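You operate a simulated robot arm through the tools that you are given. There is no shell and no other tool.

You are at the controls of a simulated two-armed robot. One attempt, no reset.

Task
Refill the feeder chute with 2 pads and feed one out.
Fine: pads from the mat; the dial stays on 1; switch the feeder off after.

The check looks at the end state, three seconds after you hand in, the way a careful person would. Anything else that was tipped, shoved, dropped, spilled or broken makes it a failure.

Robot
Two 7-joint arms with fingered hands on one trunk that stands fixed in place. Base frame: the origin is at the foot of the trunk, x ahead of it, y to its left, z up; the work surface is at about z = 860. Units: mm, degrees, N and s.
The left shoulder is at [55, 125, 1155], the right one opposite. With the tool pointing down near the work surface each hand reaches from about 480 to 860 mm from the base axis, measured 20 degrees to its own side. Payload 3.6 kg a hand.
The tool frame of a hand sits at the grasp point between the pads (the TCP): z along the fingers, y along the line on which they close. The tips reach 34 mm beyond it. The gripper opens to 116 mm. The gripper's body begins 40 mm behind the TCP. The gripper is a hand of 5 fingers: y runs from the thumb to the fingers, the wrist lies at [-16, -160, -164] in the tool frame.
Orientation is that of the tool frame in the base frame, as a unit quaternion [x, y, z, w]. With the fingers straight down and the wrist toward the robot, the tool's x, y and z point along [0, 1, 0], [1, 0, 0] and [0, 0, -1] of the base frame.

Tools
- The arms move only by the tool move_arm. It takes "left_plan", "right_plan" or both (then of equal length, played together; a hand with none holds still); each is a list of rows, each an object of numbers (a shift or turn left out is 0): "tx", "ty", "tz": the shift along the tool's x, y, z in m; "wx", "wy", "wz": the turn, a rotation vector about the tool's x, y, z in degrees. In form: [{"tx": .., "ty": .., "tz": .., "wx": .., "wy": .., "wz": ..}, ...]. A call has 1 to 20 rows; each row is the pose to reach, as a shift and turn from the pose commanded when the call began, along the tool's axes at that moment. Rows are played at 5 a second. More than 50 mm and 8.6 degrees between two rows, and nothing of the call is played. A pose out of reach is approached as far as the arm can. The call stops where the force on the tool passes 80 N (or 10 N more than at its start, if that is more) or the arm is blocked; 0.2 s more then pass. In this call time passes only in rows, and 0.2 s behind the last. It gives the time, the measured TCP pose, the force on the tool (base axes), the opening and the grip force at its end, in the units of the frame above (readings bear some noise), with the torque about the TCP (base axes, N m) and any sound that the robot's microphone picked up.
- Cameras (640 x 400 px; columns grow to the right, rows downward): "scene" is now at [132, 52.9, 1345.8]; the picture's right is [0.57, -0.82, 0.00], its down [-0.35, -0.24, -0.91] and it looks along [0.75, 0.51, -0.42] (base axes); focal length 302 px, centre (320, 200). "left" rides on the left gripper at [-69, -134, -110] in its tool frame; the picture's right is [-0.77, -0.19, 0.61], its down [0.59, -0.58, 0.56] and it looks along [0.25, 0.79, 0.55] (tool axes); focal length 256 px, centre (320, 200). "right" rides on the right gripper at [69, -134, -110] in its tool frame; the picture's right is [-0.77, 0.19, -0.61], its down [-0.59, -0.58, 0.57] and it looks along [-0.25, 0.80, 0.55] (tool axes); focal length 256 px, centre (320, 200).
- snapshot(camera): a new picture of that camera. It takes no simulated time.
- move_column(by): slides the trunk up (or, below 0, down) by that many mm; the arms and the scene camera ride with it, the base frame stays. It gives what a move gives, with no picture.
- finger_targets(index, middle, ring, little, thumb_bend, thumb_turn, hand): sets how far each is bent, from 0 (flat) to 1 (curled in); at 0.3 the hand is open as for a grip, at 0.7 the pads meet at the TCP. One left out holds its place. A second passes; each finger stops where it meets its share of the squeeze, and holds until it gets a number again. It is the only way to open and close the hand. It gives what a move gives, with no picture; readings hold the bend of each and the force on index, middle, ring, little, thumb and palm. thumb_turn goes from beside the hand (0) to across from the fingers (1), as for a grip.
- aim_head(pan, tilt): turns the head with the scene camera to pan (to the left, within 86 degrees either way) and tilt (down, from -29 to 69), counted from straight ahead of the robot. It gives what a move gives.
- locate(camera, pixels): there is no depth. For up to 12 entries [column, row, z] of the newest picture of that camera ("zoom" is the newest enlarged one), the place [x, y] in the base frame at which the ray of that pixel passes the height z, good to about 2 mm. It takes no simulated time.
- zoom(camera, box): a new picture of the part [left, top, right, bottom] of that camera's present view, enlarged. It takes no simulated time.
- job_done(): hands the job in; it is judged then, once.

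Open the grippers and draw the arms clear of the work before you hand the job in, unless the task says otherwise.

The tools are called after ">>>" as a command line: name --argument value ..., lists and objects as JSON in quotes. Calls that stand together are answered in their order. move_arm: Moves the arms, as the interface text tells. Its arguments: {"type":"object","properties":{"left_plan":{"type":"array","items":{"type":"object","properties":{"tx":{"type":"number"},"ty":{"type":"number"},"tz":{"type":"number"},"wx":{"type":"number"},"wy":{"type":"number"},"wz":{"type":"number"}}}},"right_plan":{"type":"array","items":{"type":"object","properties":{"tx":{"type":"number"},"ty":{"type":"number"},"tz":{"type":"number"},"wx":{"type":"number"},"wy":{"type":"number"},"wz":{"type":"number"}}}}},"required":[]} The other tools are called the same way: move_column (by) slides the trunk up or down; finger_targets (index, middle, ring, little, thumb_bend, thumb_turn, hand) moves the fingers one by one; aim_head (pan, tilt) turns the head that bears the scene camera; snapshot (camera) takes a picture; locate (camera, pixels) gives the place at which the rays of pixels pass given heights; zoom (camera, box) takes an enlarged picture of a part of a camera's view; job_done () hands the job in.

At the start:

```text
time: 0.0
left_position: [321.8, 433.5, 1239.4]
left_tcp_rot: [0.706, 0.708, 0.0, 0.0]
left_ft_force: [0.2, -0.7, 0.0]
left_ft_torque: [0.0, 0.0, -0.02]
left_width: 116.0
left_grip_force: 0.0
left_shape: jaw
left_bend: [0.3, 0.3, 0.3, 0.3, 0.3, 0.97]
left_finger forces: [0.0, 0.1, 0.0, 0.0, 0.0, 0.1]
right_position: [595.3, 66.1, 1185.0]
right_tcp_rot: [0.707, 0.708, -0.001, -0.001]
right_ft_force: [0.1, -0.3, -0.6]
right_ft_torque: [-0.01, 0.01, 0.01]
right_width: 115.9
right_grip_force: 0.0
right_shape: jaw
right_bend: [0.3, 0.3, 0.3, 0.3, 0.3, 0.97]
right_finger forces: [0.0, 0.0, 0.0, 0.1, 0.1, 0.0]
trunk travel left (down, up): [-350.0, 412.0]
head pan, tilt: [34.5, 25.0]
```

scene: 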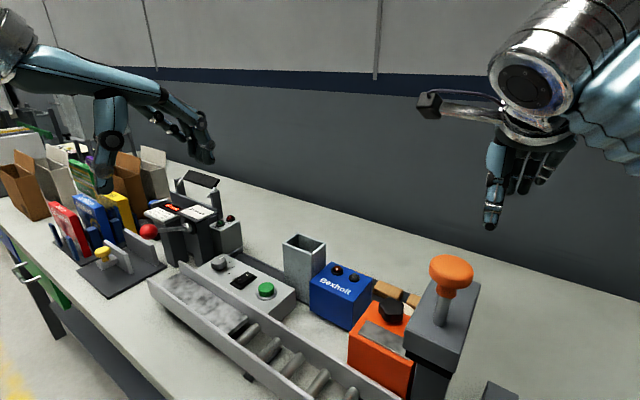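
right: 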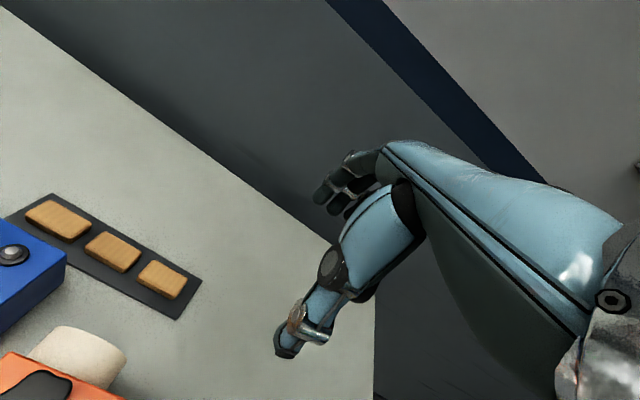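
left: 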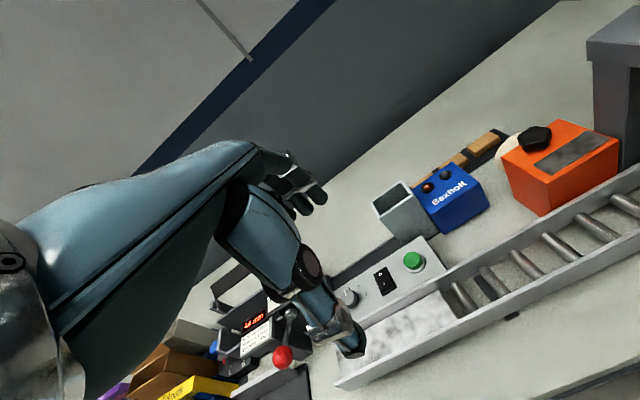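

I see a chute (around px 303,265 in the scene), a control box with a dial, rocker switch and green button, and three pads on a dark mat behind the blue box. I'll zoom in to look at the details first.

>>> zoom --camera "scene" --box '[140, 200, 460, 400]'

>>> zoom --camera "left" --box '[320, 110, 640, 310]'

>>> zoom --camera "right" --box '[0, 180, 240, 400]'

```text
2.00 times, centred on (300, 300) of scene
```

zoom: 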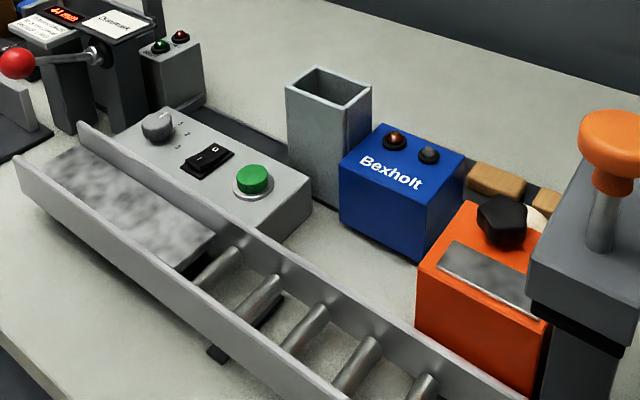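

```text
2.00 times, centred on (480, 210) of left
```

zoom: 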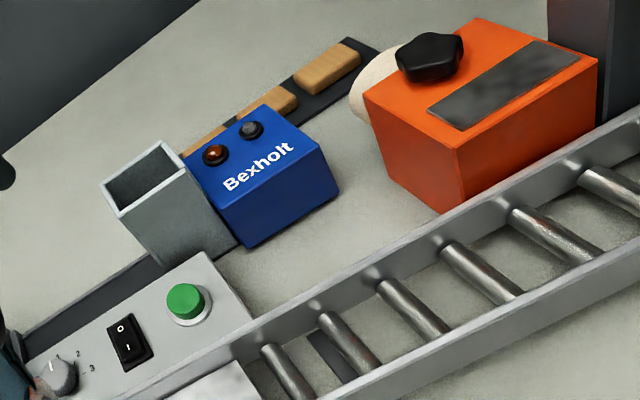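

```text
1.82 times, centred on (120, 290) of right
```

zoom: 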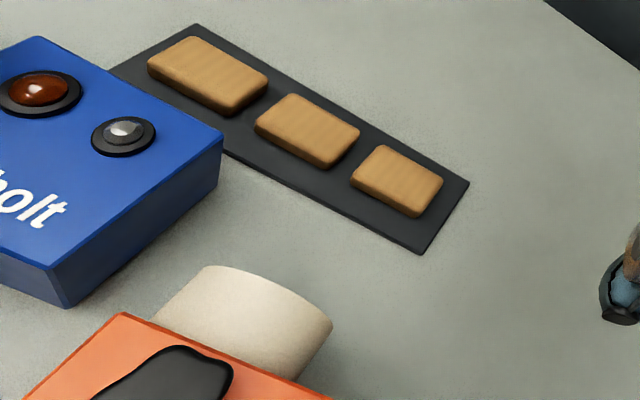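

Next I'll locate key features on the feeder, chute, boxes and pads at guessed heights.

>>> locate --camera "scene" --pixels '[[284, 245, 1000], [302, 234, 1000], [326, 247, 1000], [308, 258, 1000], [219, 264, 920], [243, 280, 920], [266, 290, 930], [331, 268, 950], [358, 277, 950], [170, 265, 860], [305, 320, 860], [310, 305, 860]]'

>>> locate --camera "right" --pixels '[[58, 220, 870], [113, 252, 870], [163, 280, 870], [48, 193, 860], [202, 281, 860], [175, 320, 860], [14, 254, 950], [67, 255, 950], [80, 350, 900]]'

>>> aim_head --pan 30 --tilt 40

```text
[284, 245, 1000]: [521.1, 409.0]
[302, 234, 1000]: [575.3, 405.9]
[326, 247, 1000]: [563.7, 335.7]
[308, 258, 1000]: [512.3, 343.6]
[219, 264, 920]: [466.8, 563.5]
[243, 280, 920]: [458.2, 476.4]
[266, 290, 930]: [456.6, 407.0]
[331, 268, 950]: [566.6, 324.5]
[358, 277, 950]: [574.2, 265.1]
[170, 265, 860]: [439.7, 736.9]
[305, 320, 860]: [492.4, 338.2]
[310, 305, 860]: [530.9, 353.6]
```

```text
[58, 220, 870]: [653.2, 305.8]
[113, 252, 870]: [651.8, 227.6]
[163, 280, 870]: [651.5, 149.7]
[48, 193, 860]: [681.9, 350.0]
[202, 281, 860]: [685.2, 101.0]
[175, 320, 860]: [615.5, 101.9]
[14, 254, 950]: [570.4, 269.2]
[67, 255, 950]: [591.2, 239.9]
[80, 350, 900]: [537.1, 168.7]
```

```text
time: 0.8
left_position: [322.5, 433.0, 1240.7]
left_tcp_rot: [0.707, 0.707, 0.0, 0.0]
left_ft_force: [-0.9, 0.3, 0.1]
left_ft_torque: [-0.03, 0.03, -0.01]
left_width: 115.7
left_grip_force: 0.2
left_shape: jaw
left_bend: [0.3, 0.3, 0.3, 0.3, 0.3, 0.97]
left_finger forces: [0.1, 0.0, 0.1, 0.0, 0.1, 0.0]
right_position: [594.1, 65.5, 1184.1]
right_tcp_rot: [0.705, 0.709, 0.0, -0.001]
right_ft_force: [-0.1, -0.8, 0.9]
right_ft_torque: [0.0, -0.01, 0.0]
right_width: 116.2
right_grip_force: 0.1
right_shape: jaw
right_bend: [0.3, 0.3, 0.3, 0.3, 0.3, 0.97]
right_finger forces: [0.1, 0.0, 0.0, 0.1, 0.0, 0.0]
trunk travel left (down, up): [-350.0, 412.0]
head pan, tilt: [30.0, 40.0]
```

Head re-aimed; now a fresh look at the feeder from the scene camera.

>>> snapshot --camera "scene"

>>> zoom --camera "scene" --box '[160, 80, 400, 230]'

>>> zoom --camera "scene" --box '[300, 100, 540, 250]'

```text
taken
```

scene: 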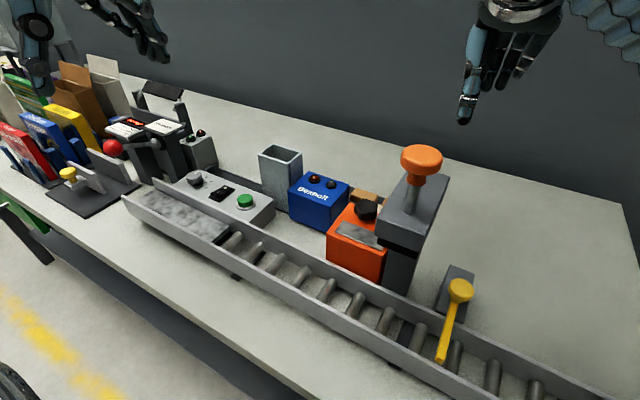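

```text
2.67 times, centred on (280, 155) of scene
```

zoom: 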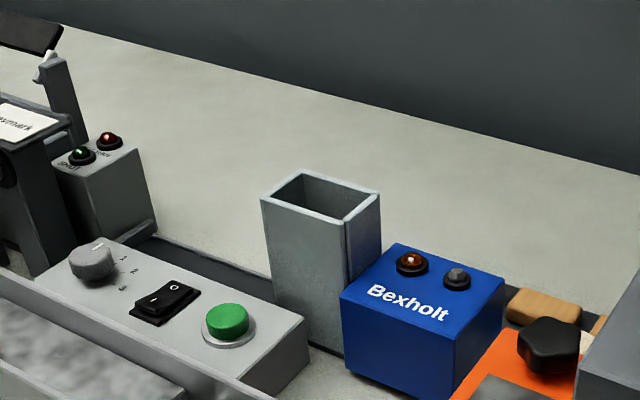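

```text
2.67 times, centred on (420, 175) of scene
```

zoom: 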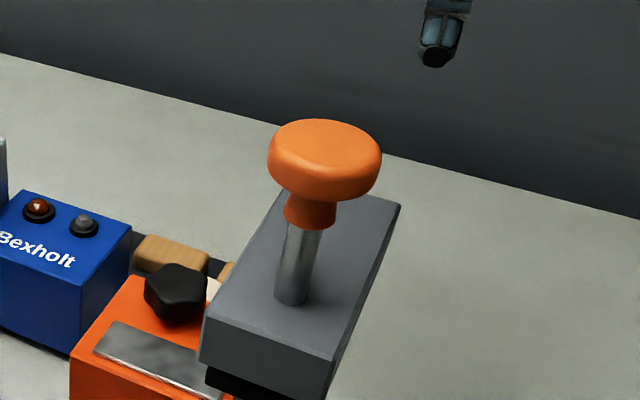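

The panel shows a dial, rocker switch and green button; I'll zoom tightly on each to read the state.

>>> zoom --camera "scene" --box '[180, 160, 276, 220]'

>>> zoom --camera "scene" --box '[250, 135, 362, 235]'

>>> zoom --camera "left" --box '[320, 230, 448, 310]'

>>> zoom --camera "left" --box '[360, 150, 520, 250]'

```text
6.67 times, centred on (228, 190) of scene
```

zoom: 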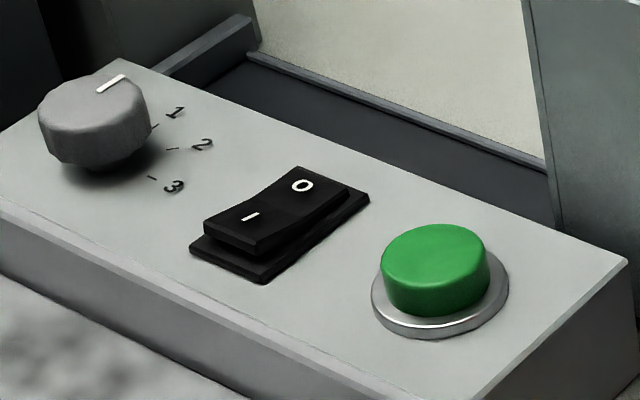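

```text
4.00 times, centred on (306, 185) of scene
```

zoom: 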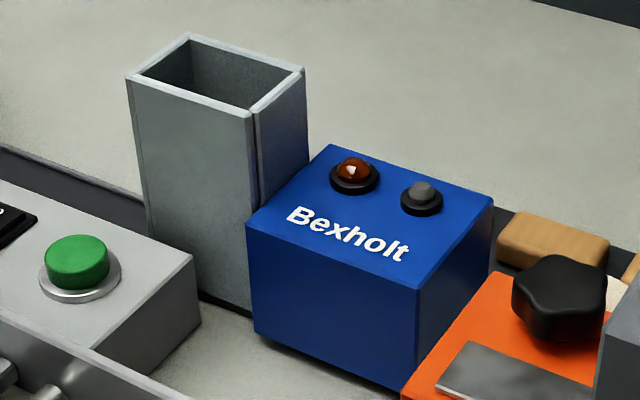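

```text
5.00 times, centred on (384, 270) of left
```

zoom: 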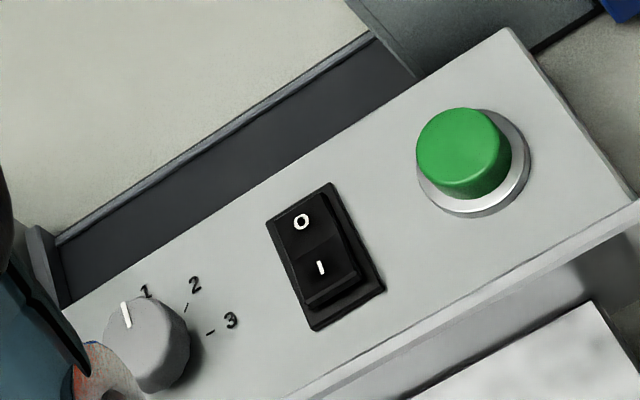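

```text
4.00 times, centred on (440, 200) of left
```

zoom: 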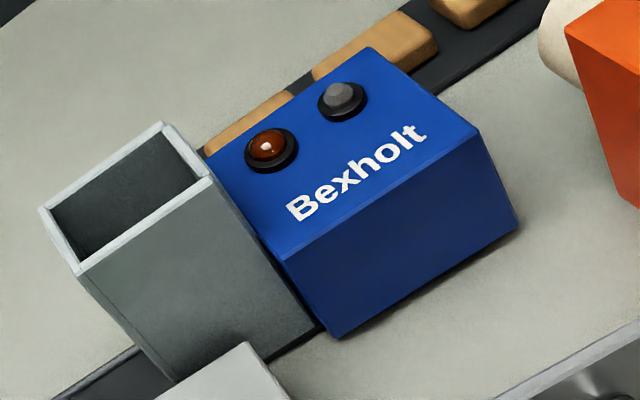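

Zooms are sharp: the rocker seems to have O pressed (I end raised), dial near 1. Now I'll triangulate the chute mouth from two cameras and look into it.

>>> locate --camera "scene" --pixels '[[258, 153.75, 980], [258, 153.75, 1020], [272.75, 144.25, 980], [272.75, 144.25, 1020], [301.75, 152.5, 980], [301.75, 152.5, 1020], [289, 163.75, 980], [289, 163.75, 1020]]'

>>> locate --camera "left" --pixels '[[370.75, 202.5, 980], [370.75, 202.5, 1020], [400, 181.25, 980], [400, 181.25, 1020], [412, 195, 980], [412, 195, 1020], [380, 217.5, 980], [380, 217.5, 1020]]'

>>> zoom --camera "left" --box '[360, 170, 424, 210]'

>>> zoom --camera "right" --box '[0, 180, 224, 320]'

```text
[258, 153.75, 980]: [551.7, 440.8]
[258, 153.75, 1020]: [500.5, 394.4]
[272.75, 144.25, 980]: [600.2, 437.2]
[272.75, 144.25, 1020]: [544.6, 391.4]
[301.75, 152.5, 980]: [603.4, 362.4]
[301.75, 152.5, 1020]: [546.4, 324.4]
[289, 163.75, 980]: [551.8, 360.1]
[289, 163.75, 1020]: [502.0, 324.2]
```

```text
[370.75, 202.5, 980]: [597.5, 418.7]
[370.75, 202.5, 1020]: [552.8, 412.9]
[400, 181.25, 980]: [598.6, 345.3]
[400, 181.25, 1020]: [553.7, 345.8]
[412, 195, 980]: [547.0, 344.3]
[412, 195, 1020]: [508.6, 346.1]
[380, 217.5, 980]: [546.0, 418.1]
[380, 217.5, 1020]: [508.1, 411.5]
```

```text
10.00 times, centred on (392, 190) of left
```

zoom: 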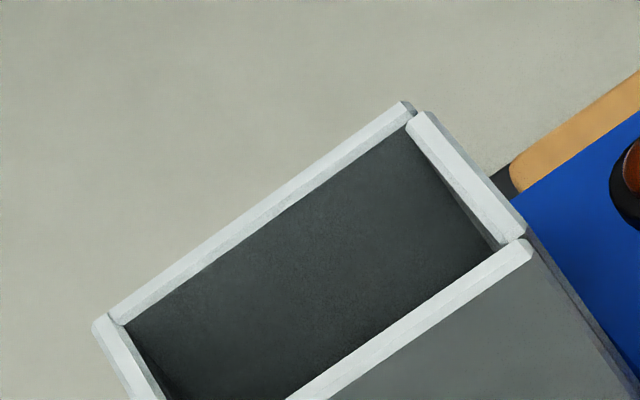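

```text
2.86 times, centred on (112, 250) of right
```

zoom: 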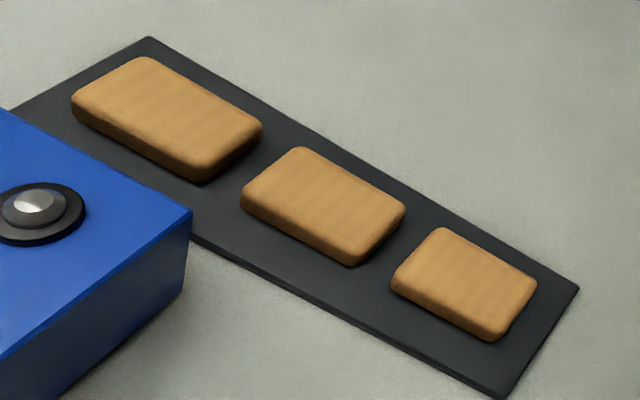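

The chute mouth triangulates to x 528–577, y 345–417, top z≈998. Now measuring the three pads at (58,220), (113,252), (163,280) of the right picture, plus other features.

>>> locate --camera "right" --pixels '[[25.6, 214, 876], [50.75, 200, 876], [91.7, 223.75, 876], [69.3, 239.5, 876], [84.3, 246.5, 876], [105, 231.5, 876], [142, 252.8, 876], [122.5, 269.25, 876], [137.2, 276.25, 876], [154, 259.8, 876], [188, 278.7, 876], [171.5, 296.5, 876]]'

>>> zoom --camera "right" --box '[0, 190, 96, 250]'

>>> zoom --camera "right" --box '[80, 225, 208, 305]'

```text
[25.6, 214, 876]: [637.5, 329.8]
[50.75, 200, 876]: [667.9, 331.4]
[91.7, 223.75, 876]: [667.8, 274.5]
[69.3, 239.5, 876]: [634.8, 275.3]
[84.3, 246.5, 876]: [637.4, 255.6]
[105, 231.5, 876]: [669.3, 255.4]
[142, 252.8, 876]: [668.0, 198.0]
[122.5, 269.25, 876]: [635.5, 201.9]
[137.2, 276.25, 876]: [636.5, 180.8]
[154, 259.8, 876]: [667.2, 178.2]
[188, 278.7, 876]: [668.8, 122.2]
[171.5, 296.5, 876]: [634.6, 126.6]
```

```text
6.67 times, centred on (48, 220) of right
```

zoom: 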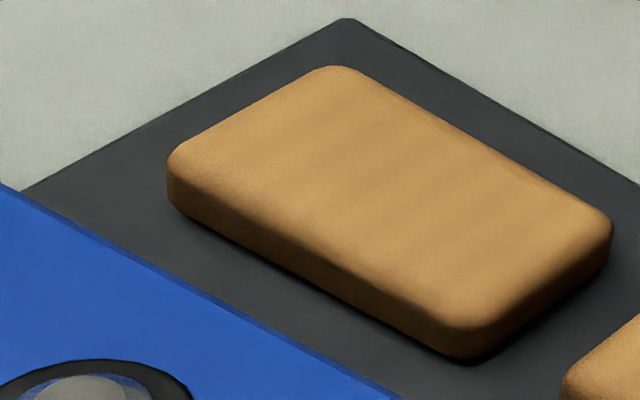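

```text
5.00 times, centred on (144, 265) of right
```

zoom: 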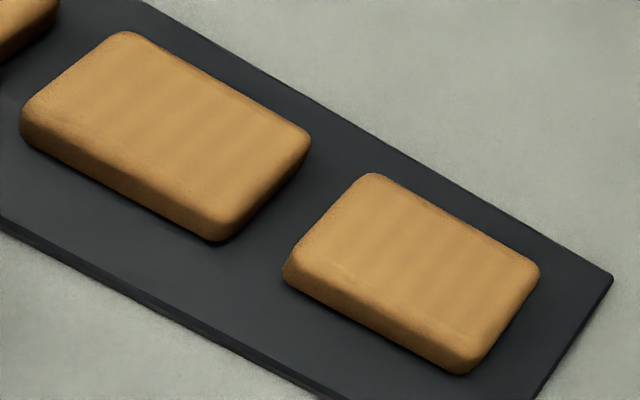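

All three pads measure about 33 × 57 mm, centred near (652, 303), (652, 228), (652, 152). Now I'll inspect the left hand's shape and the feeder track behind the panel.

>>> zoom --camera "scene" --box '[0, 0, 192, 120]'

>>> zoom --camera "right" --box '[260, 120, 452, 380]'

>>> zoom --camera "left" --box '[200, 130, 392, 370]'

>>> zoom --camera "scene" --box '[420, 0, 612, 120]'

```text
3.33 times, centred on (96, 60) of scene
```

zoom: 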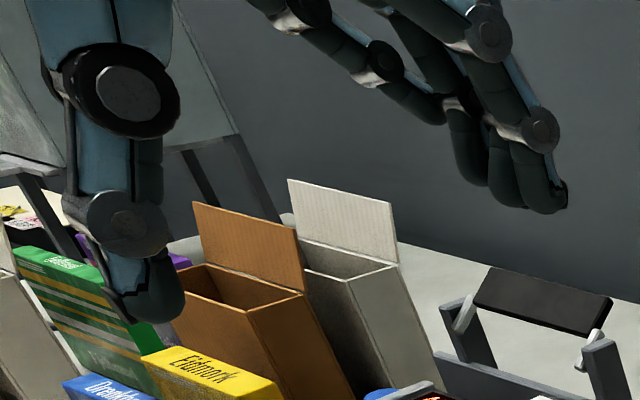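

```text
1.54 times, centred on (356, 250) of right
```

zoom: 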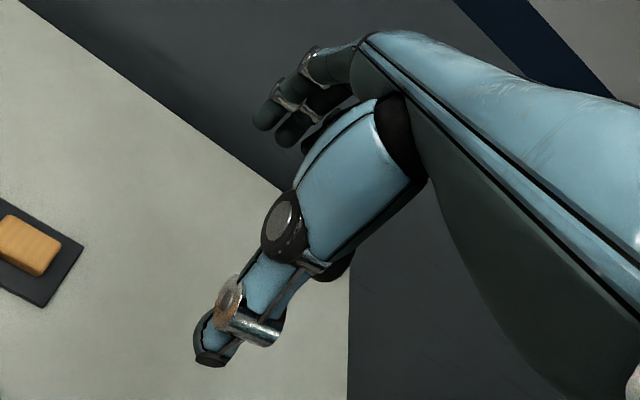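

```text
1.67 times, centred on (296, 250) of left
```

zoom: 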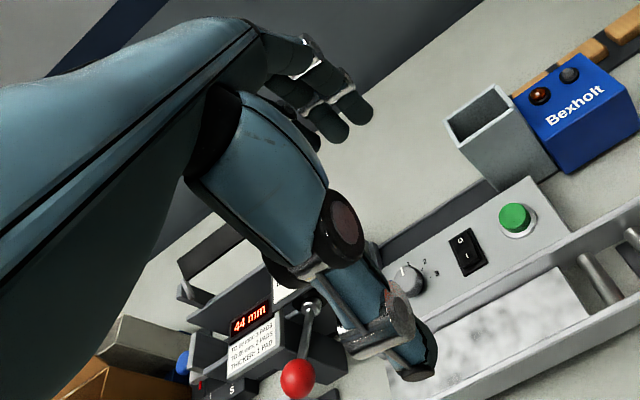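

```text
3.33 times, centred on (516, 60) of scene
```

zoom: 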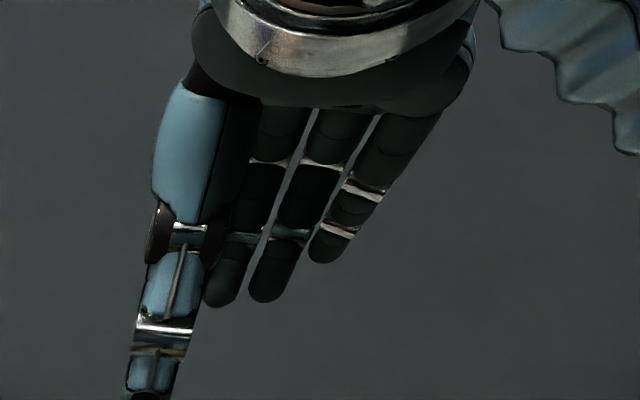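

A device nearby shows "44 mm" with a label; I'll read labels to make sure they're not relevant and view the surrounding objects.

>>> zoom --camera "scene" --box '[100, 100, 228, 190]'

>>> zoom --camera "left" --box '[250, 290, 346, 370]'

>>> zoom --camera "left" --box '[480, 20, 640, 230]'

>>> snapshot --camera "right"

```text
4.44 times, centred on (164, 145) of scene
```

zoom: 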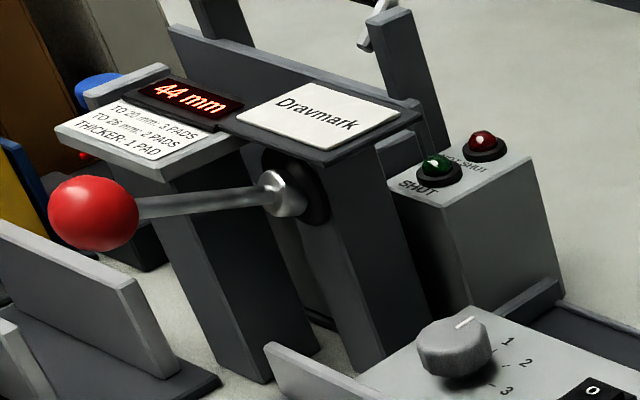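

```text
5.00 times, centred on (298, 330) of left
```

zoom: 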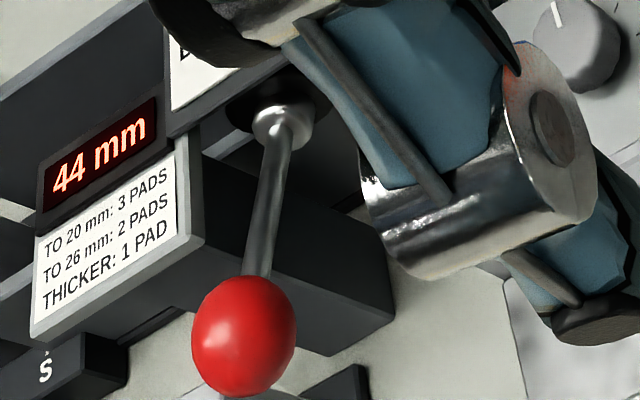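

```text
1.90 times, centred on (560, 125) of left
```

zoom: 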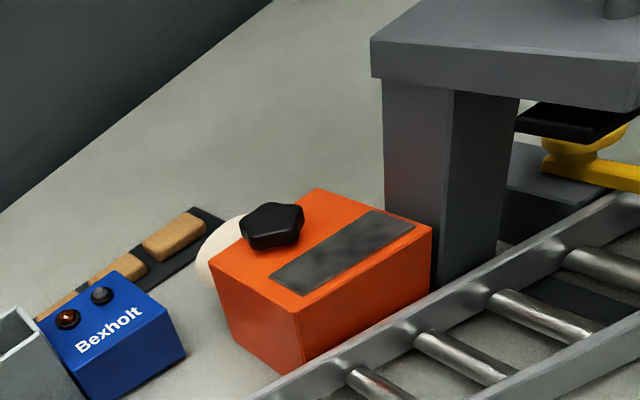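

```text
taken
```

right: 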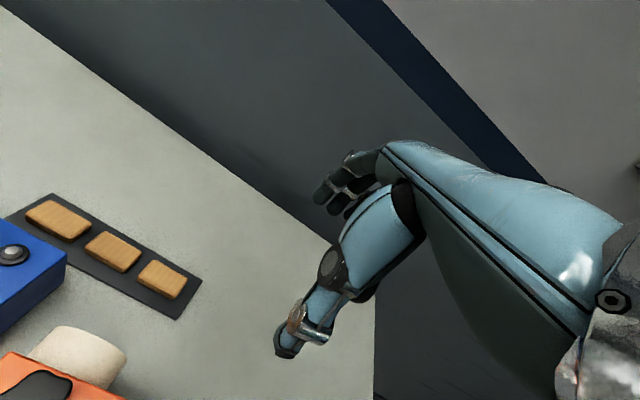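

The gauge label only explains dial counts ("thicker: 1 pad"), consistent with dial 1. Now I'll turn the head to study the left hand's finger geometry before using it.

>>> aim_head --pan 60 --tilt 20

>>> snapshot --camera "scene"

```text
time: 1.7
left_position: [322.2, 432.7, 1239.1]
left_tcp_rot: [0.707, 0.708, 0.0, 0.001]
left_ft_force: [0.4, 0.3, -0.1]
left_ft_torque: [0.01, 0.0, 0.0]
left_width: 116.1
left_grip_force: 0.0
left_shape: jaw
left_bend: [0.3, 0.3, 0.3, 0.3, 0.3, 0.97]
left_finger forces: [0.0, 0.0, 0.0, 0.0, 0.0, 0.0]
right_position: [595.2, 66.3, 1184.4]
right_tcp_rot: [0.706, 0.708, 0.0, 0.0]
right_ft_force: [0.0, -0.4, 0.7]
right_ft_torque: [-0.02, 0.01, -0.01]
right_width: 115.6
right_grip_force: 0.0
right_shape: jaw
right_bend: [0.3, 0.3, 0.3, 0.3, 0.3, 0.97]
right_finger forces: [0.0, 0.0, 0.1, 0.0, 0.1, 0.0]
trunk travel left (down, up): [-350.0, 412.0]
head pan, tilt: [60.0, 20.0]
```

```text
taken
```

scene: 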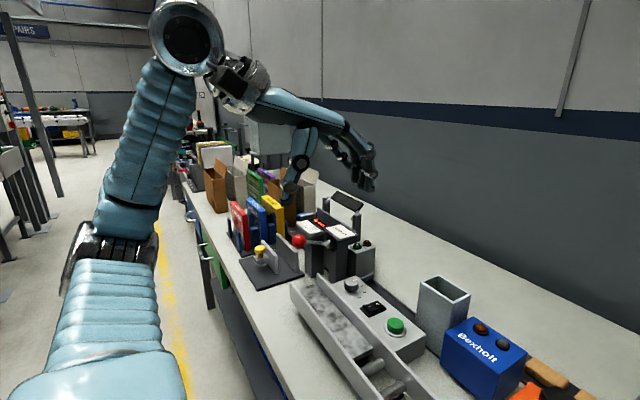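

Good side view of the left hand around (310,140). I'll zoom in on it.

>>> zoom --camera "scene" --box '[230, 70, 390, 210]'

>>> finger_targets --hand "left" --index 0.6 --middle 0.6 --ring 0 --little 0 --thumb_bend 0.6

>>> zoom --camera "scene" --box '[230, 70, 390, 210]'

>>> snapshot --camera "left"

```text
2.86 times, centred on (310, 140) of scene
```

zoom: 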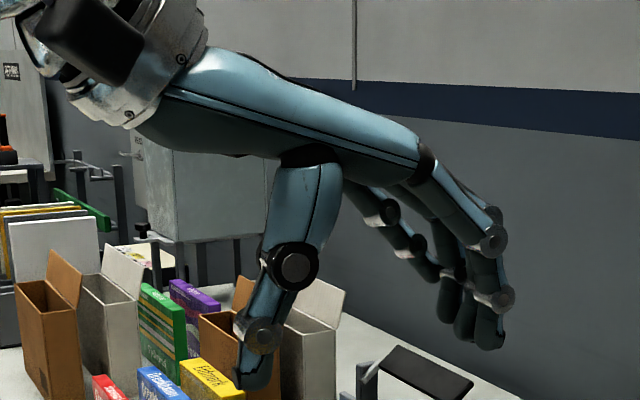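

```text
time: 2.7
left_position: [321.1, 432.6, 1241.4]
left_tcp_rot: [0.707, 0.708, 0.0, -0.001]
left_ft_force: [-0.6, 0.4, -1.0]
left_ft_torque: [-0.01, 0.01, -0.03]
left_width: 30.6
left_grip_force: 0.1
left_shape: fingers
left_bend: [0.6, 0.6, 0.0, 0.0, 0.6, 0.97]
left_finger forces: [0.1, 0.1, 0.0, 0.1, 0.0, 0.0]
right_position: [595.3, 66.2, 1183.9]
right_tcp_rot: [0.707, 0.708, -0.001, -0.001]
right_ft_force: [0.1, 0.3, 0.0]
right_ft_torque: [-0.03, 0.02, 0.01]
right_width: 116.0
right_grip_force: 0.1
right_shape: jaw
right_bend: [0.3, 0.3, 0.3, 0.3, 0.3, 0.97]
right_finger forces: [0.0, 0.1, 0.1, 0.1, 0.0, 0.0]
trunk travel left (down, up): [-350.0, 412.0]
head pan, tilt: [60.0, 20.0]
```

```text
2.86 times, centred on (310, 140) of scene
```

zoom: 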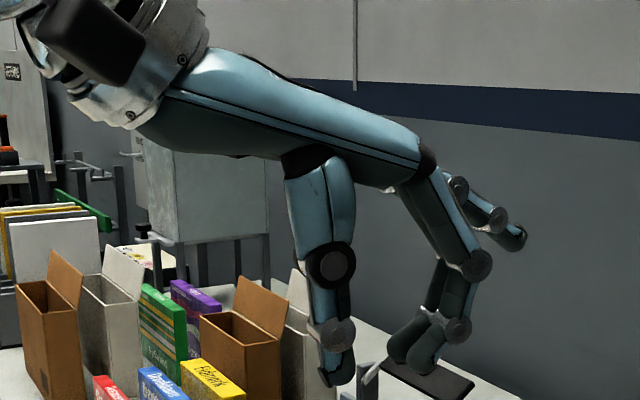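

```text
taken
```

left: 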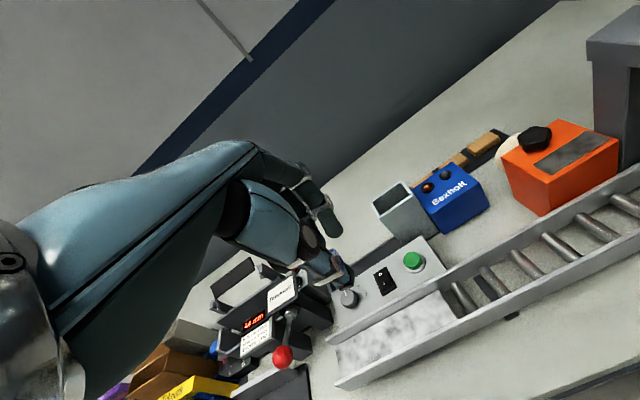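

Width reads 30.6 at bend 0.6 with index+middle+thumb. I'll zoom in on the fingers from the left camera to see how they sit sideways.

>>> zoom --camera "left" --box '[210, 130, 370, 320]'

>>> zoom --camera "scene" --box '[290, 120, 370, 210]'

```text
2.11 times, centred on (290, 225) of left
```

zoom: 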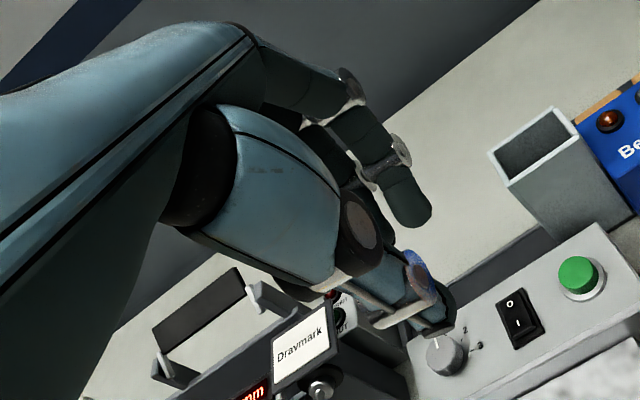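

```text
4.44 times, centred on (330, 165) of scene
```

zoom: 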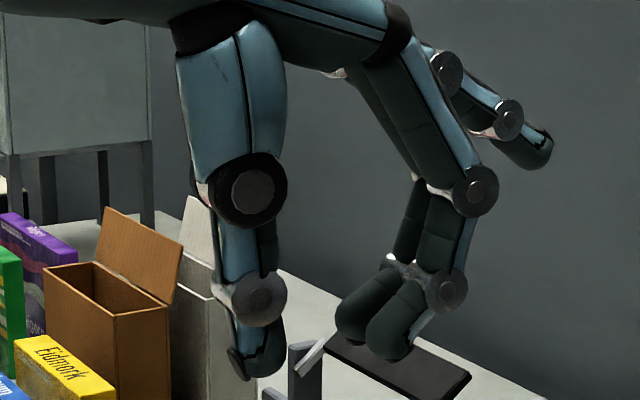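

Fingers index and middle straddle the TCP line; ring/little stay flat out of the way. I'll set a pre-grasp opening and check the bench's rear edge and the cream object position, before moving.

>>> locate --camera "right" --pixels '[[190, 145, 860], [300, 232, 860], [126, 352, 860], [126, 352, 900], [80, 326, 900], [30, 355, 900], [67, 255, 938], [0, 220, 938]]'

>>> finger_targets --hand "left" --index 0.5 --middle 0.5 --thumb_bend 0.5

```text
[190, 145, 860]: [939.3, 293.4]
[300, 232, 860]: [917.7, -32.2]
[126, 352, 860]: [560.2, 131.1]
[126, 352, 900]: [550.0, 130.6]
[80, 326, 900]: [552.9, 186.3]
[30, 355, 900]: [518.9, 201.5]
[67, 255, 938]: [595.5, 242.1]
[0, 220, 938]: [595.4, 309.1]
```

```text
time: 3.7
left_position: [320.9, 432.3, 1239.6]
left_tcp_rot: [0.707, 0.707, 0.0, 0.0]
left_ft_force: [0.3, 0.5, 0.9]
left_ft_torque: [0.03, 0.01, 0.01]
left_width: 58.6
left_grip_force: 0.0
left_shape: fingers
left_bend: [0.5, 0.5, 0.0, 0.0, 0.5, 0.97]
left_finger forces: [0.1, 0.0, 0.0, 0.1, 0.1, 0.0]
right_position: [594.2, 65.7, 1183.4]
right_tcp_rot: [0.707, 0.707, -0.001, 0.0]
right_ft_force: [-0.1, 1.0, 0.1]
right_ft_torque: [-0.01, 0.0, 0.02]
right_width: 115.9
right_grip_force: 0.0
right_shape: jaw
right_bend: [0.3, 0.3, 0.3, 0.3, 0.3, 0.97]
right_finger forces: [0.1, 0.0, 0.1, 0.1, 0.0, 0.0]
trunk travel left (down, up): [-350.0, 412.0]
head pan, tilt: [60.0, 20.0]
```

Bench is deep enough (rear edge x≈930). Moving the left hand over pad 2 at about (652, 228), staying high first, then down to z≈1060.

>>> move_arm --left_plan '[{"tx": -0.0205, "ty": 0.0331}, {"tx": -0.041, "ty": 0.0662}, {"tx": -0.0615, "ty": 0.0992}, {"tx": -0.082, "ty": 0.1323}, {"tx": -0.1026, "ty": 0.1654}, {"tx": -0.1231, "ty": 0.1985}, {"tx": -0.1436, "ty": 0.2316}, {"tx": -0.1641, "ty": 0.2646}, {"tx": -0.1846, "ty": 0.2977}, {"tx": -0.2051, "ty": 0.3308}, {"tx": -0.2051, "ty": 0.3308, "tz": 0.036}, {"tx": -0.2051, "ty": 0.3308, "tz": 0.072}, {"tx": -0.2051, "ty": 0.3308, "tz": 0.108}, {"tx": -0.2051, "ty": 0.3308, "tz": 0.144}, {"tx": -0.2051, "ty": 0.3308, "tz": 0.18}]'

>>> aim_head --pan 22 --tilt 32

>>> snapshot --camera "scene"

>>> snapshot --camera "right"

>>> snapshot --camera "left"

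```text
time: 6.9
left_position: [653.9, 229.0, 1058.7]
left_tcp_rot: [0.706, 0.708, 0.0, 0.0]
left_ft_force: [-0.3, -0.5, 0.3]
left_ft_torque: [0.0, 0.01, 0.0]
left_width: 59.0
left_grip_force: 0.0
left_shape: fingers
left_bend: [0.5, 0.5, 0.0, 0.0, 0.5, 0.97]
left_finger forces: [0.0, 0.0, 0.0, 0.0, 0.0, 0.0]
right_position: [595.8, 66.0, 1184.2]
right_tcp_rot: [0.706, 0.708, 0.0, -0.001]
right_ft_force: [-0.4, 0.4, -0.1]
right_ft_torque: [0.0, -0.04, 0.03]
right_width: 116.0
right_grip_force: 0.1
right_shape: jaw
right_bend: [0.3, 0.3, 0.3, 0.3, 0.3, 0.97]
right_finger forces: [0.0, 0.0, 0.0, 0.1, 0.0, 0.0]
trunk travel left (down, up): [-350.0, 412.0]
head pan, tilt: [60.0, 20.0]
```

```text
time: 8.0
left_position: [653.8, 227.5, 1059.1]
left_tcp_rot: [0.706, 0.708, 0.0, 0.0]
left_ft_force: [0.5, -0.6, 0.0]
left_ft_torque: [0.03, 0.01, 0.01]
left_width: 59.1
left_grip_force: 0.0
left_shape: fingers
left_bend: [0.5, 0.5, 0.0, 0.0, 0.5, 0.97]
left_finger forces: [0.0, 0.0, 0.0, 0.0, 0.0, 0.1]
right_position: [594.8, 65.9, 1184.1]
right_tcp_rot: [0.706, 0.708, 0.0, -0.002]
right_ft_force: [0.7, 0.9, -0.5]
right_ft_torque: [0.0, 0.02, 0.02]
right_width: 115.9
right_grip_force: 0.0
right_shape: jaw
right_bend: [0.3, 0.3, 0.3, 0.3, 0.3, 0.97]
right_finger forces: [0.0, 0.1, 0.0, 0.0, 0.0, 0.1]
trunk travel left (down, up): [-350.0, 412.0]
head pan, tilt: [22.0, 32.0]
```

```text
taken
```

scene: 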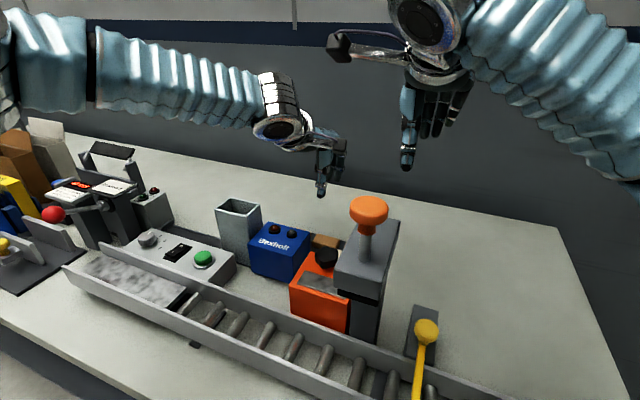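

```text
taken
```

right: 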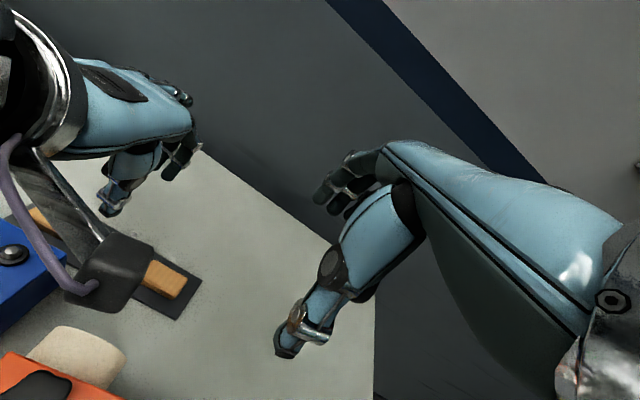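

```text
taken
```

left: 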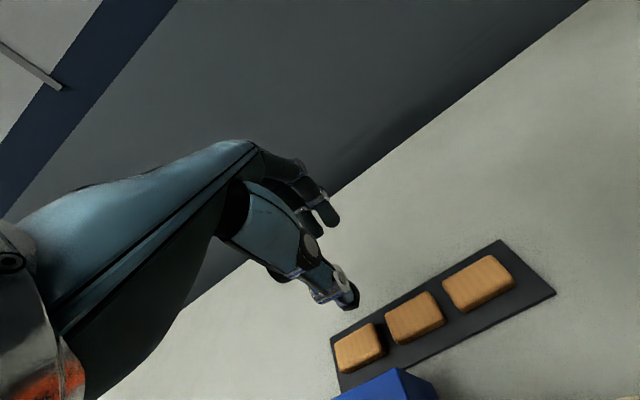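

The left view now shows all three pads at (360,350), (413,317), (478,283). Note the left hand's camera bracket is a physical body near the press; I'll measure pads from this view and triangulate the press and orange box.

>>> zoom --camera "left" --box '[320, 230, 560, 400]'

>>> zoom --camera "scene" --box '[200, 180, 420, 350]'

```text
2.35 times, centred on (440, 315) of left
```

zoom: 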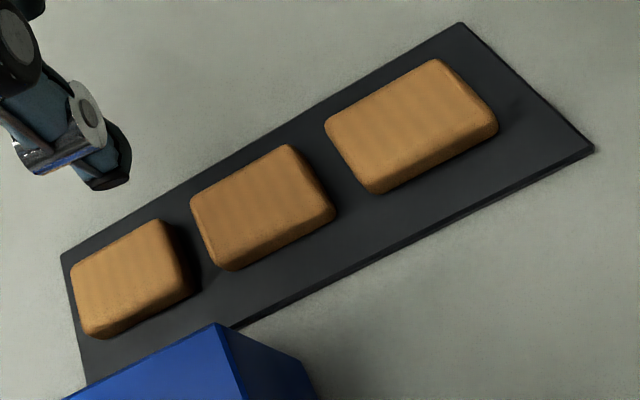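

```text
2.35 times, centred on (310, 265) of scene
```

zoom: 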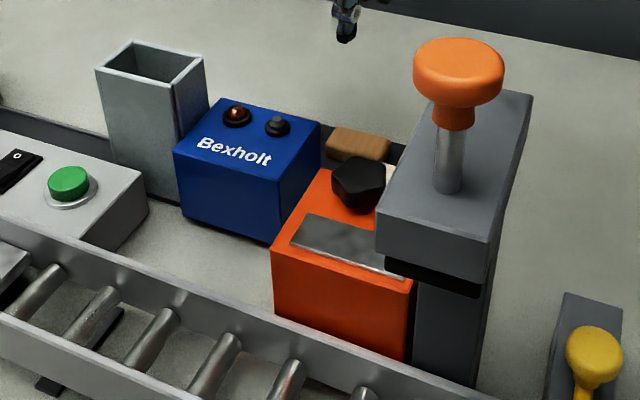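

I'll zoom tightly on pads from the left camera to get exact corners.

>>> zoom --camera "left" --box '[370, 280, 466, 350]'

>>> locate --camera "scene" --pixels '[[331, 243, 1040], [382, 224, 1040], [400, 222, 1040], [382, 297, 1000], [338, 262, 1040], [338, 262, 1080], [367, 210, 1150], [327, 254, 960], [293, 285, 940], [350, 293, 940]]'

```text
5.71 times, centred on (418, 315) of left
```

zoom: 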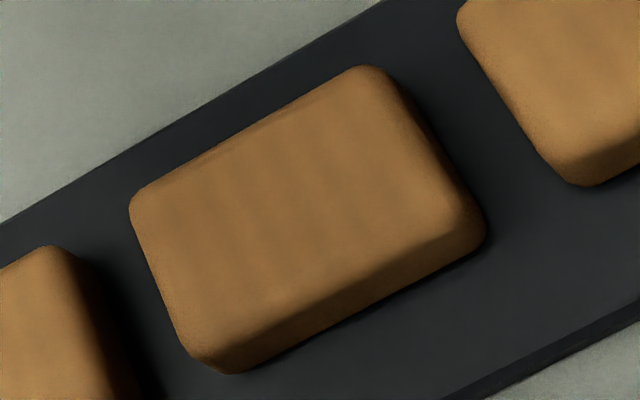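

```text
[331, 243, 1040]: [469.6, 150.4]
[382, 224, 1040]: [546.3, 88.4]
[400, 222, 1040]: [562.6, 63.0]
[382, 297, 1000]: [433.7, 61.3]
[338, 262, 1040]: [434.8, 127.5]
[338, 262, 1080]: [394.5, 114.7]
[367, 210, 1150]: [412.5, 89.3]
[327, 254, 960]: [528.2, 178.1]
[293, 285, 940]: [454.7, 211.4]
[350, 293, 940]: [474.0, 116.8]
```

Measuring pad 2's edge midpoints in this zoom at candidate heights.

>>> locate --camera "zoom" --pixels '[[240, 134, 872], [240, 134, 880], [360, 308, 862], [360, 308, 866], [168, 295, 872], [168, 295, 880], [432, 140, 862], [432, 140, 866]]'

>>> locate --camera "right" --pixels '[[165, 278, 872], [165, 278, 880]]'

```text
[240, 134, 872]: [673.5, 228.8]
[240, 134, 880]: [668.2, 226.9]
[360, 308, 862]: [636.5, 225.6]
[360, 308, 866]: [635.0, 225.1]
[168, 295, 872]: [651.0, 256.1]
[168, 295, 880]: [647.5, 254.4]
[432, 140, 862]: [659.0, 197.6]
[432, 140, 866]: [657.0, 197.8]
```

```text
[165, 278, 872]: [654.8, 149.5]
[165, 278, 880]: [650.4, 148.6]
```

Triangulating shows the orange box (x≈422–504, y≈120–198, top ≈972, knob top ≈1008) would sit close to my left camera bracket when grasping pad 2, so pad 1 (y≈303) is the safer first choice. I'll check fingertip heights from the right camera and scene first.

>>> zoom --camera "right" --box '[60, 120, 220, 240]'

>>> zoom --camera "scene" --box '[240, 80, 370, 210]'

```text
3.33 times, centred on (140, 180) of right
```

zoom: 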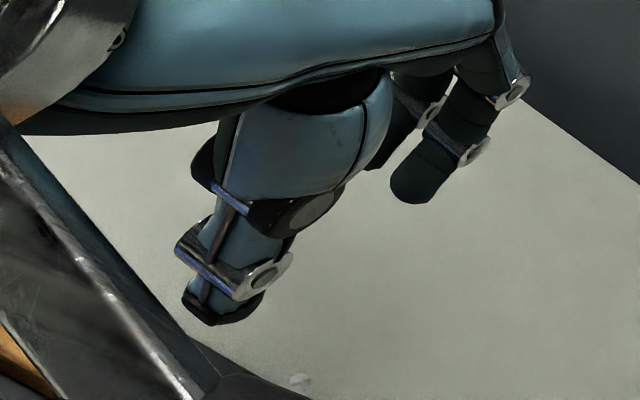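

```text
3.08 times, centred on (305, 145) of scene
```

zoom: 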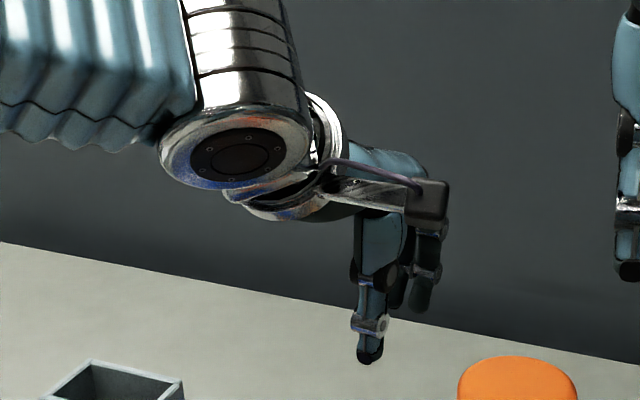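

I'll compute the tip positions by intersecting rays at candidate heights.

>>> locate --camera "scene" --pixels '[[321.2, 198.6, 1010], [321.2, 198.6, 1020], [321.2, 198.6, 1030], [337.5, 181.4, 1010], [337.5, 181.4, 1020], [337.5, 181.4, 1030]]'

>>> locate --camera "right" --pixels '[[108, 216, 1010], [108, 216, 1020], [108, 216, 1030], [168, 180, 1010], [168, 180, 1020], [168, 180, 1030]]'

```text
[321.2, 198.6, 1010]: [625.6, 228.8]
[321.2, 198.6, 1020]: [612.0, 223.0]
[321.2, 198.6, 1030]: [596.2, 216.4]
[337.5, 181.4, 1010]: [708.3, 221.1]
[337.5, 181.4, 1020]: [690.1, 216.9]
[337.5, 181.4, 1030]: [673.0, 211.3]
```

```text
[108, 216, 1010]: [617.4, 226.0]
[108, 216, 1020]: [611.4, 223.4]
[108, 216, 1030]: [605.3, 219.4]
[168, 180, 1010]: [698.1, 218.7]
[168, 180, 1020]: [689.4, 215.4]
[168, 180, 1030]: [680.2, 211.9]
```

Both tips sit about 39 mm below the TCP, thumb near tool x≈-5 and index ≈-12. Moving over pad 1 at (652.5, 302.5) and descending to z≈950 for a check.

>>> move_arm --left_plan '[{"tx": 0.037, "ty": -0.0005}, {"tx": 0.0743, "ty": -0.001}, {"tx": 0.0743, "ty": -0.001, "tz": 0.036}, {"tx": 0.0743, "ty": -0.001, "tz": 0.072}, {"tx": 0.0743, "ty": -0.001, "tz": 0.109}]'

>>> zoom --camera "right" --box '[0, 140, 200, 300]'

>>> snapshot --camera "left"

>>> zoom --camera "scene" --box '[220, 130, 380, 280]'

```text
time: 9.2
left_position: [649.8, 303.7, 952.2]
left_tcp_rot: [0.707, 0.708, 0.0, 0.001]
left_ft_force: [0.2, -0.6, -0.2]
left_ft_torque: [-0.01, -0.02, -0.01]
left_width: 59.2
left_grip_force: 0.0
left_shape: fingers
left_bend: [0.5, 0.5, 0.0, 0.0, 0.5, 0.97]
left_finger forces: [0.1, 0.0, 0.1, 0.0, 0.0, 0.0]
right_position: [596.0, 67.2, 1184.2]
right_tcp_rot: [0.706, 0.708, -0.001, 0.0]
right_ft_force: [0.2, -0.1, 0.1]
right_ft_torque: [0.01, -0.01, 0.01]
right_width: 115.8
right_grip_force: 0.0
right_shape: jaw
right_bend: [0.3, 0.3, 0.3, 0.3, 0.3, 0.97]
right_finger forces: [0.1, 0.1, 0.1, 0.0, 0.0, 0.0]
trunk travel left (down, up): [-350.0, 412.0]
head pan, tilt: [22.0, 32.0]
```

```text
2.50 times, centred on (100, 220) of right
```

zoom: 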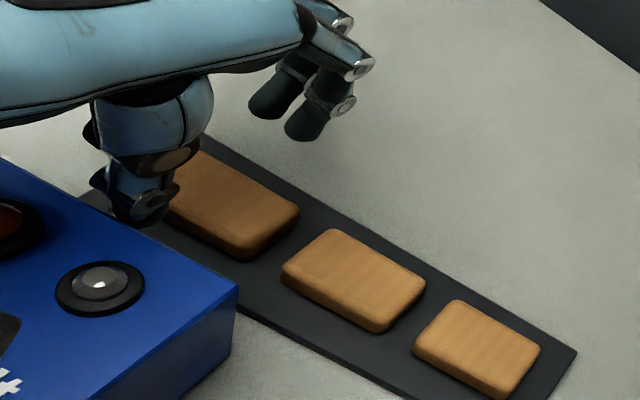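

```text
taken
```

left: 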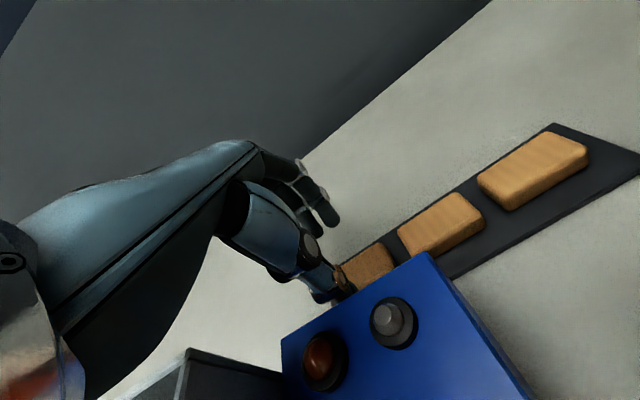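

```text
2.67 times, centred on (300, 205) of scene
```

zoom: 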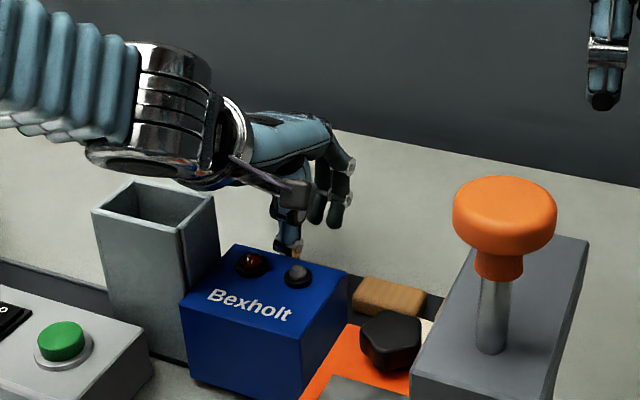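

The reading is slightly off in x (649.8) and the wrist's chrome collar passes close above the chute top (zoom ~(150,180)); I'll zoom in there to judge clearance before going lower.

>>> zoom --camera "scene" --box '[180, 130, 320, 220]'

>>> zoom --camera "scene" --box '[0, 0, 320, 220]'

>>> zoom --camera "left" --box '[0, 200, 320, 400]'

```text
4.44 times, centred on (250, 175) of scene
```

zoom: 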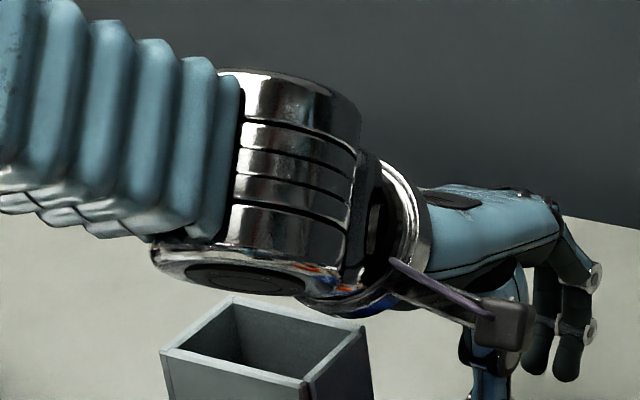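

```text
1.82 times, centred on (160, 110) of scene
```

zoom: 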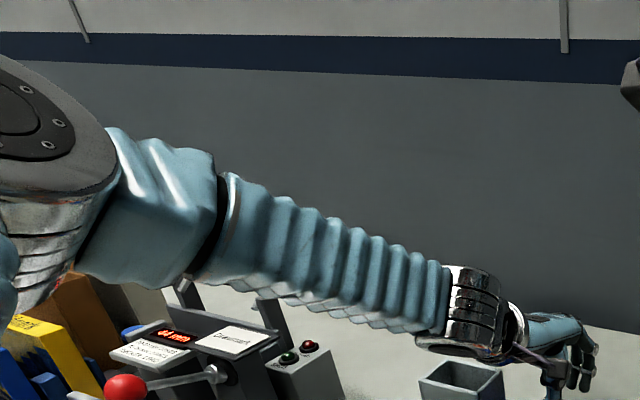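

```text
2.00 times, centred on (160, 300) of left
```

zoom: 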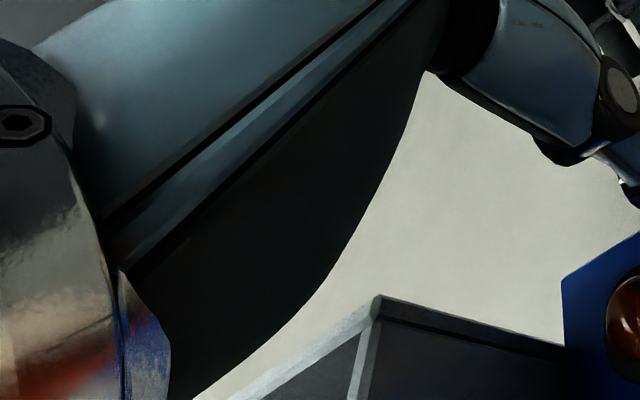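

The wrist collar ray suggests it's on the robot side of the chute (x<510) with ample height, so it's clear. I'll descend a bit (to z≈925) and recheck pose reading.

>>> move_arm --left_plan '[{"tz": 0.012}, {"tz": 0.025}, {"tz": 0.025}]'

>>> zoom --camera "right" --box '[0, 160, 144, 260]'

>>> zoom --camera "left" --box '[270, 170, 430, 310]'

```text
time: 10.0
left_position: [642.2, 305.0, 935.8]
left_tcp_rot: [0.707, 0.707, -0.001, 0.0]
left_ft_force: [7.9, -0.9, 3.1]
left_ft_torque: [-0.05, 0.08, 0.11]
left_width: 54.9
left_grip_force: 3.7
left_shape: fingers
left_bend: [0.5, 0.5, 0.0, 0.0, 0.52, 0.97]
left_finger forces: [0.0, 0.0, 0.0, 0.1, 8.1, 0.0]
left hand out of reach, approached as far as the arm can: row 1, 2, 3
right_position: [597.2, 65.3, 1182.2]
right_tcp_rot: [0.706, 0.708, -0.002, -0.002]
right_ft_force: [-0.7, 0.5, 0.9]
right_ft_torque: [0.02, -0.01, 0.01]
right_width: 115.7
right_grip_force: 0.0
right_shape: jaw
right_bend: [0.3, 0.3, 0.3, 0.3, 0.3, 0.97]
right_finger forces: [0.1, 0.0, 0.0, 0.0, 0.0, 0.0]
trunk travel left (down, up): [-350.0, 412.0]
head pan, tilt: [22.0, 32.0]
```

```text
4.00 times, centred on (72, 210) of right
```

zoom: 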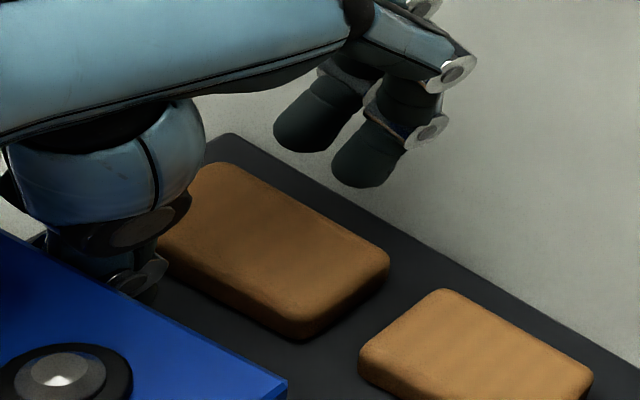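

```text
2.86 times, centred on (350, 240) of left
```

zoom: 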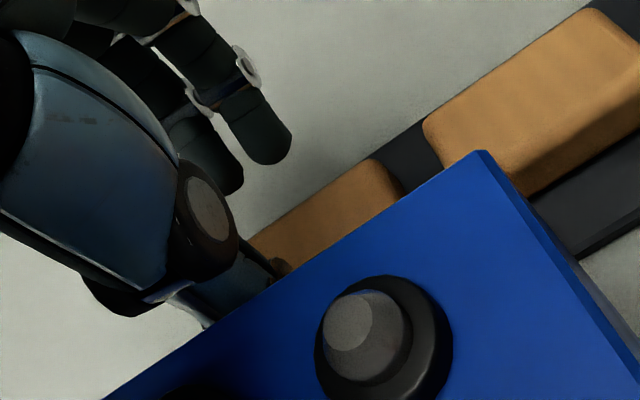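

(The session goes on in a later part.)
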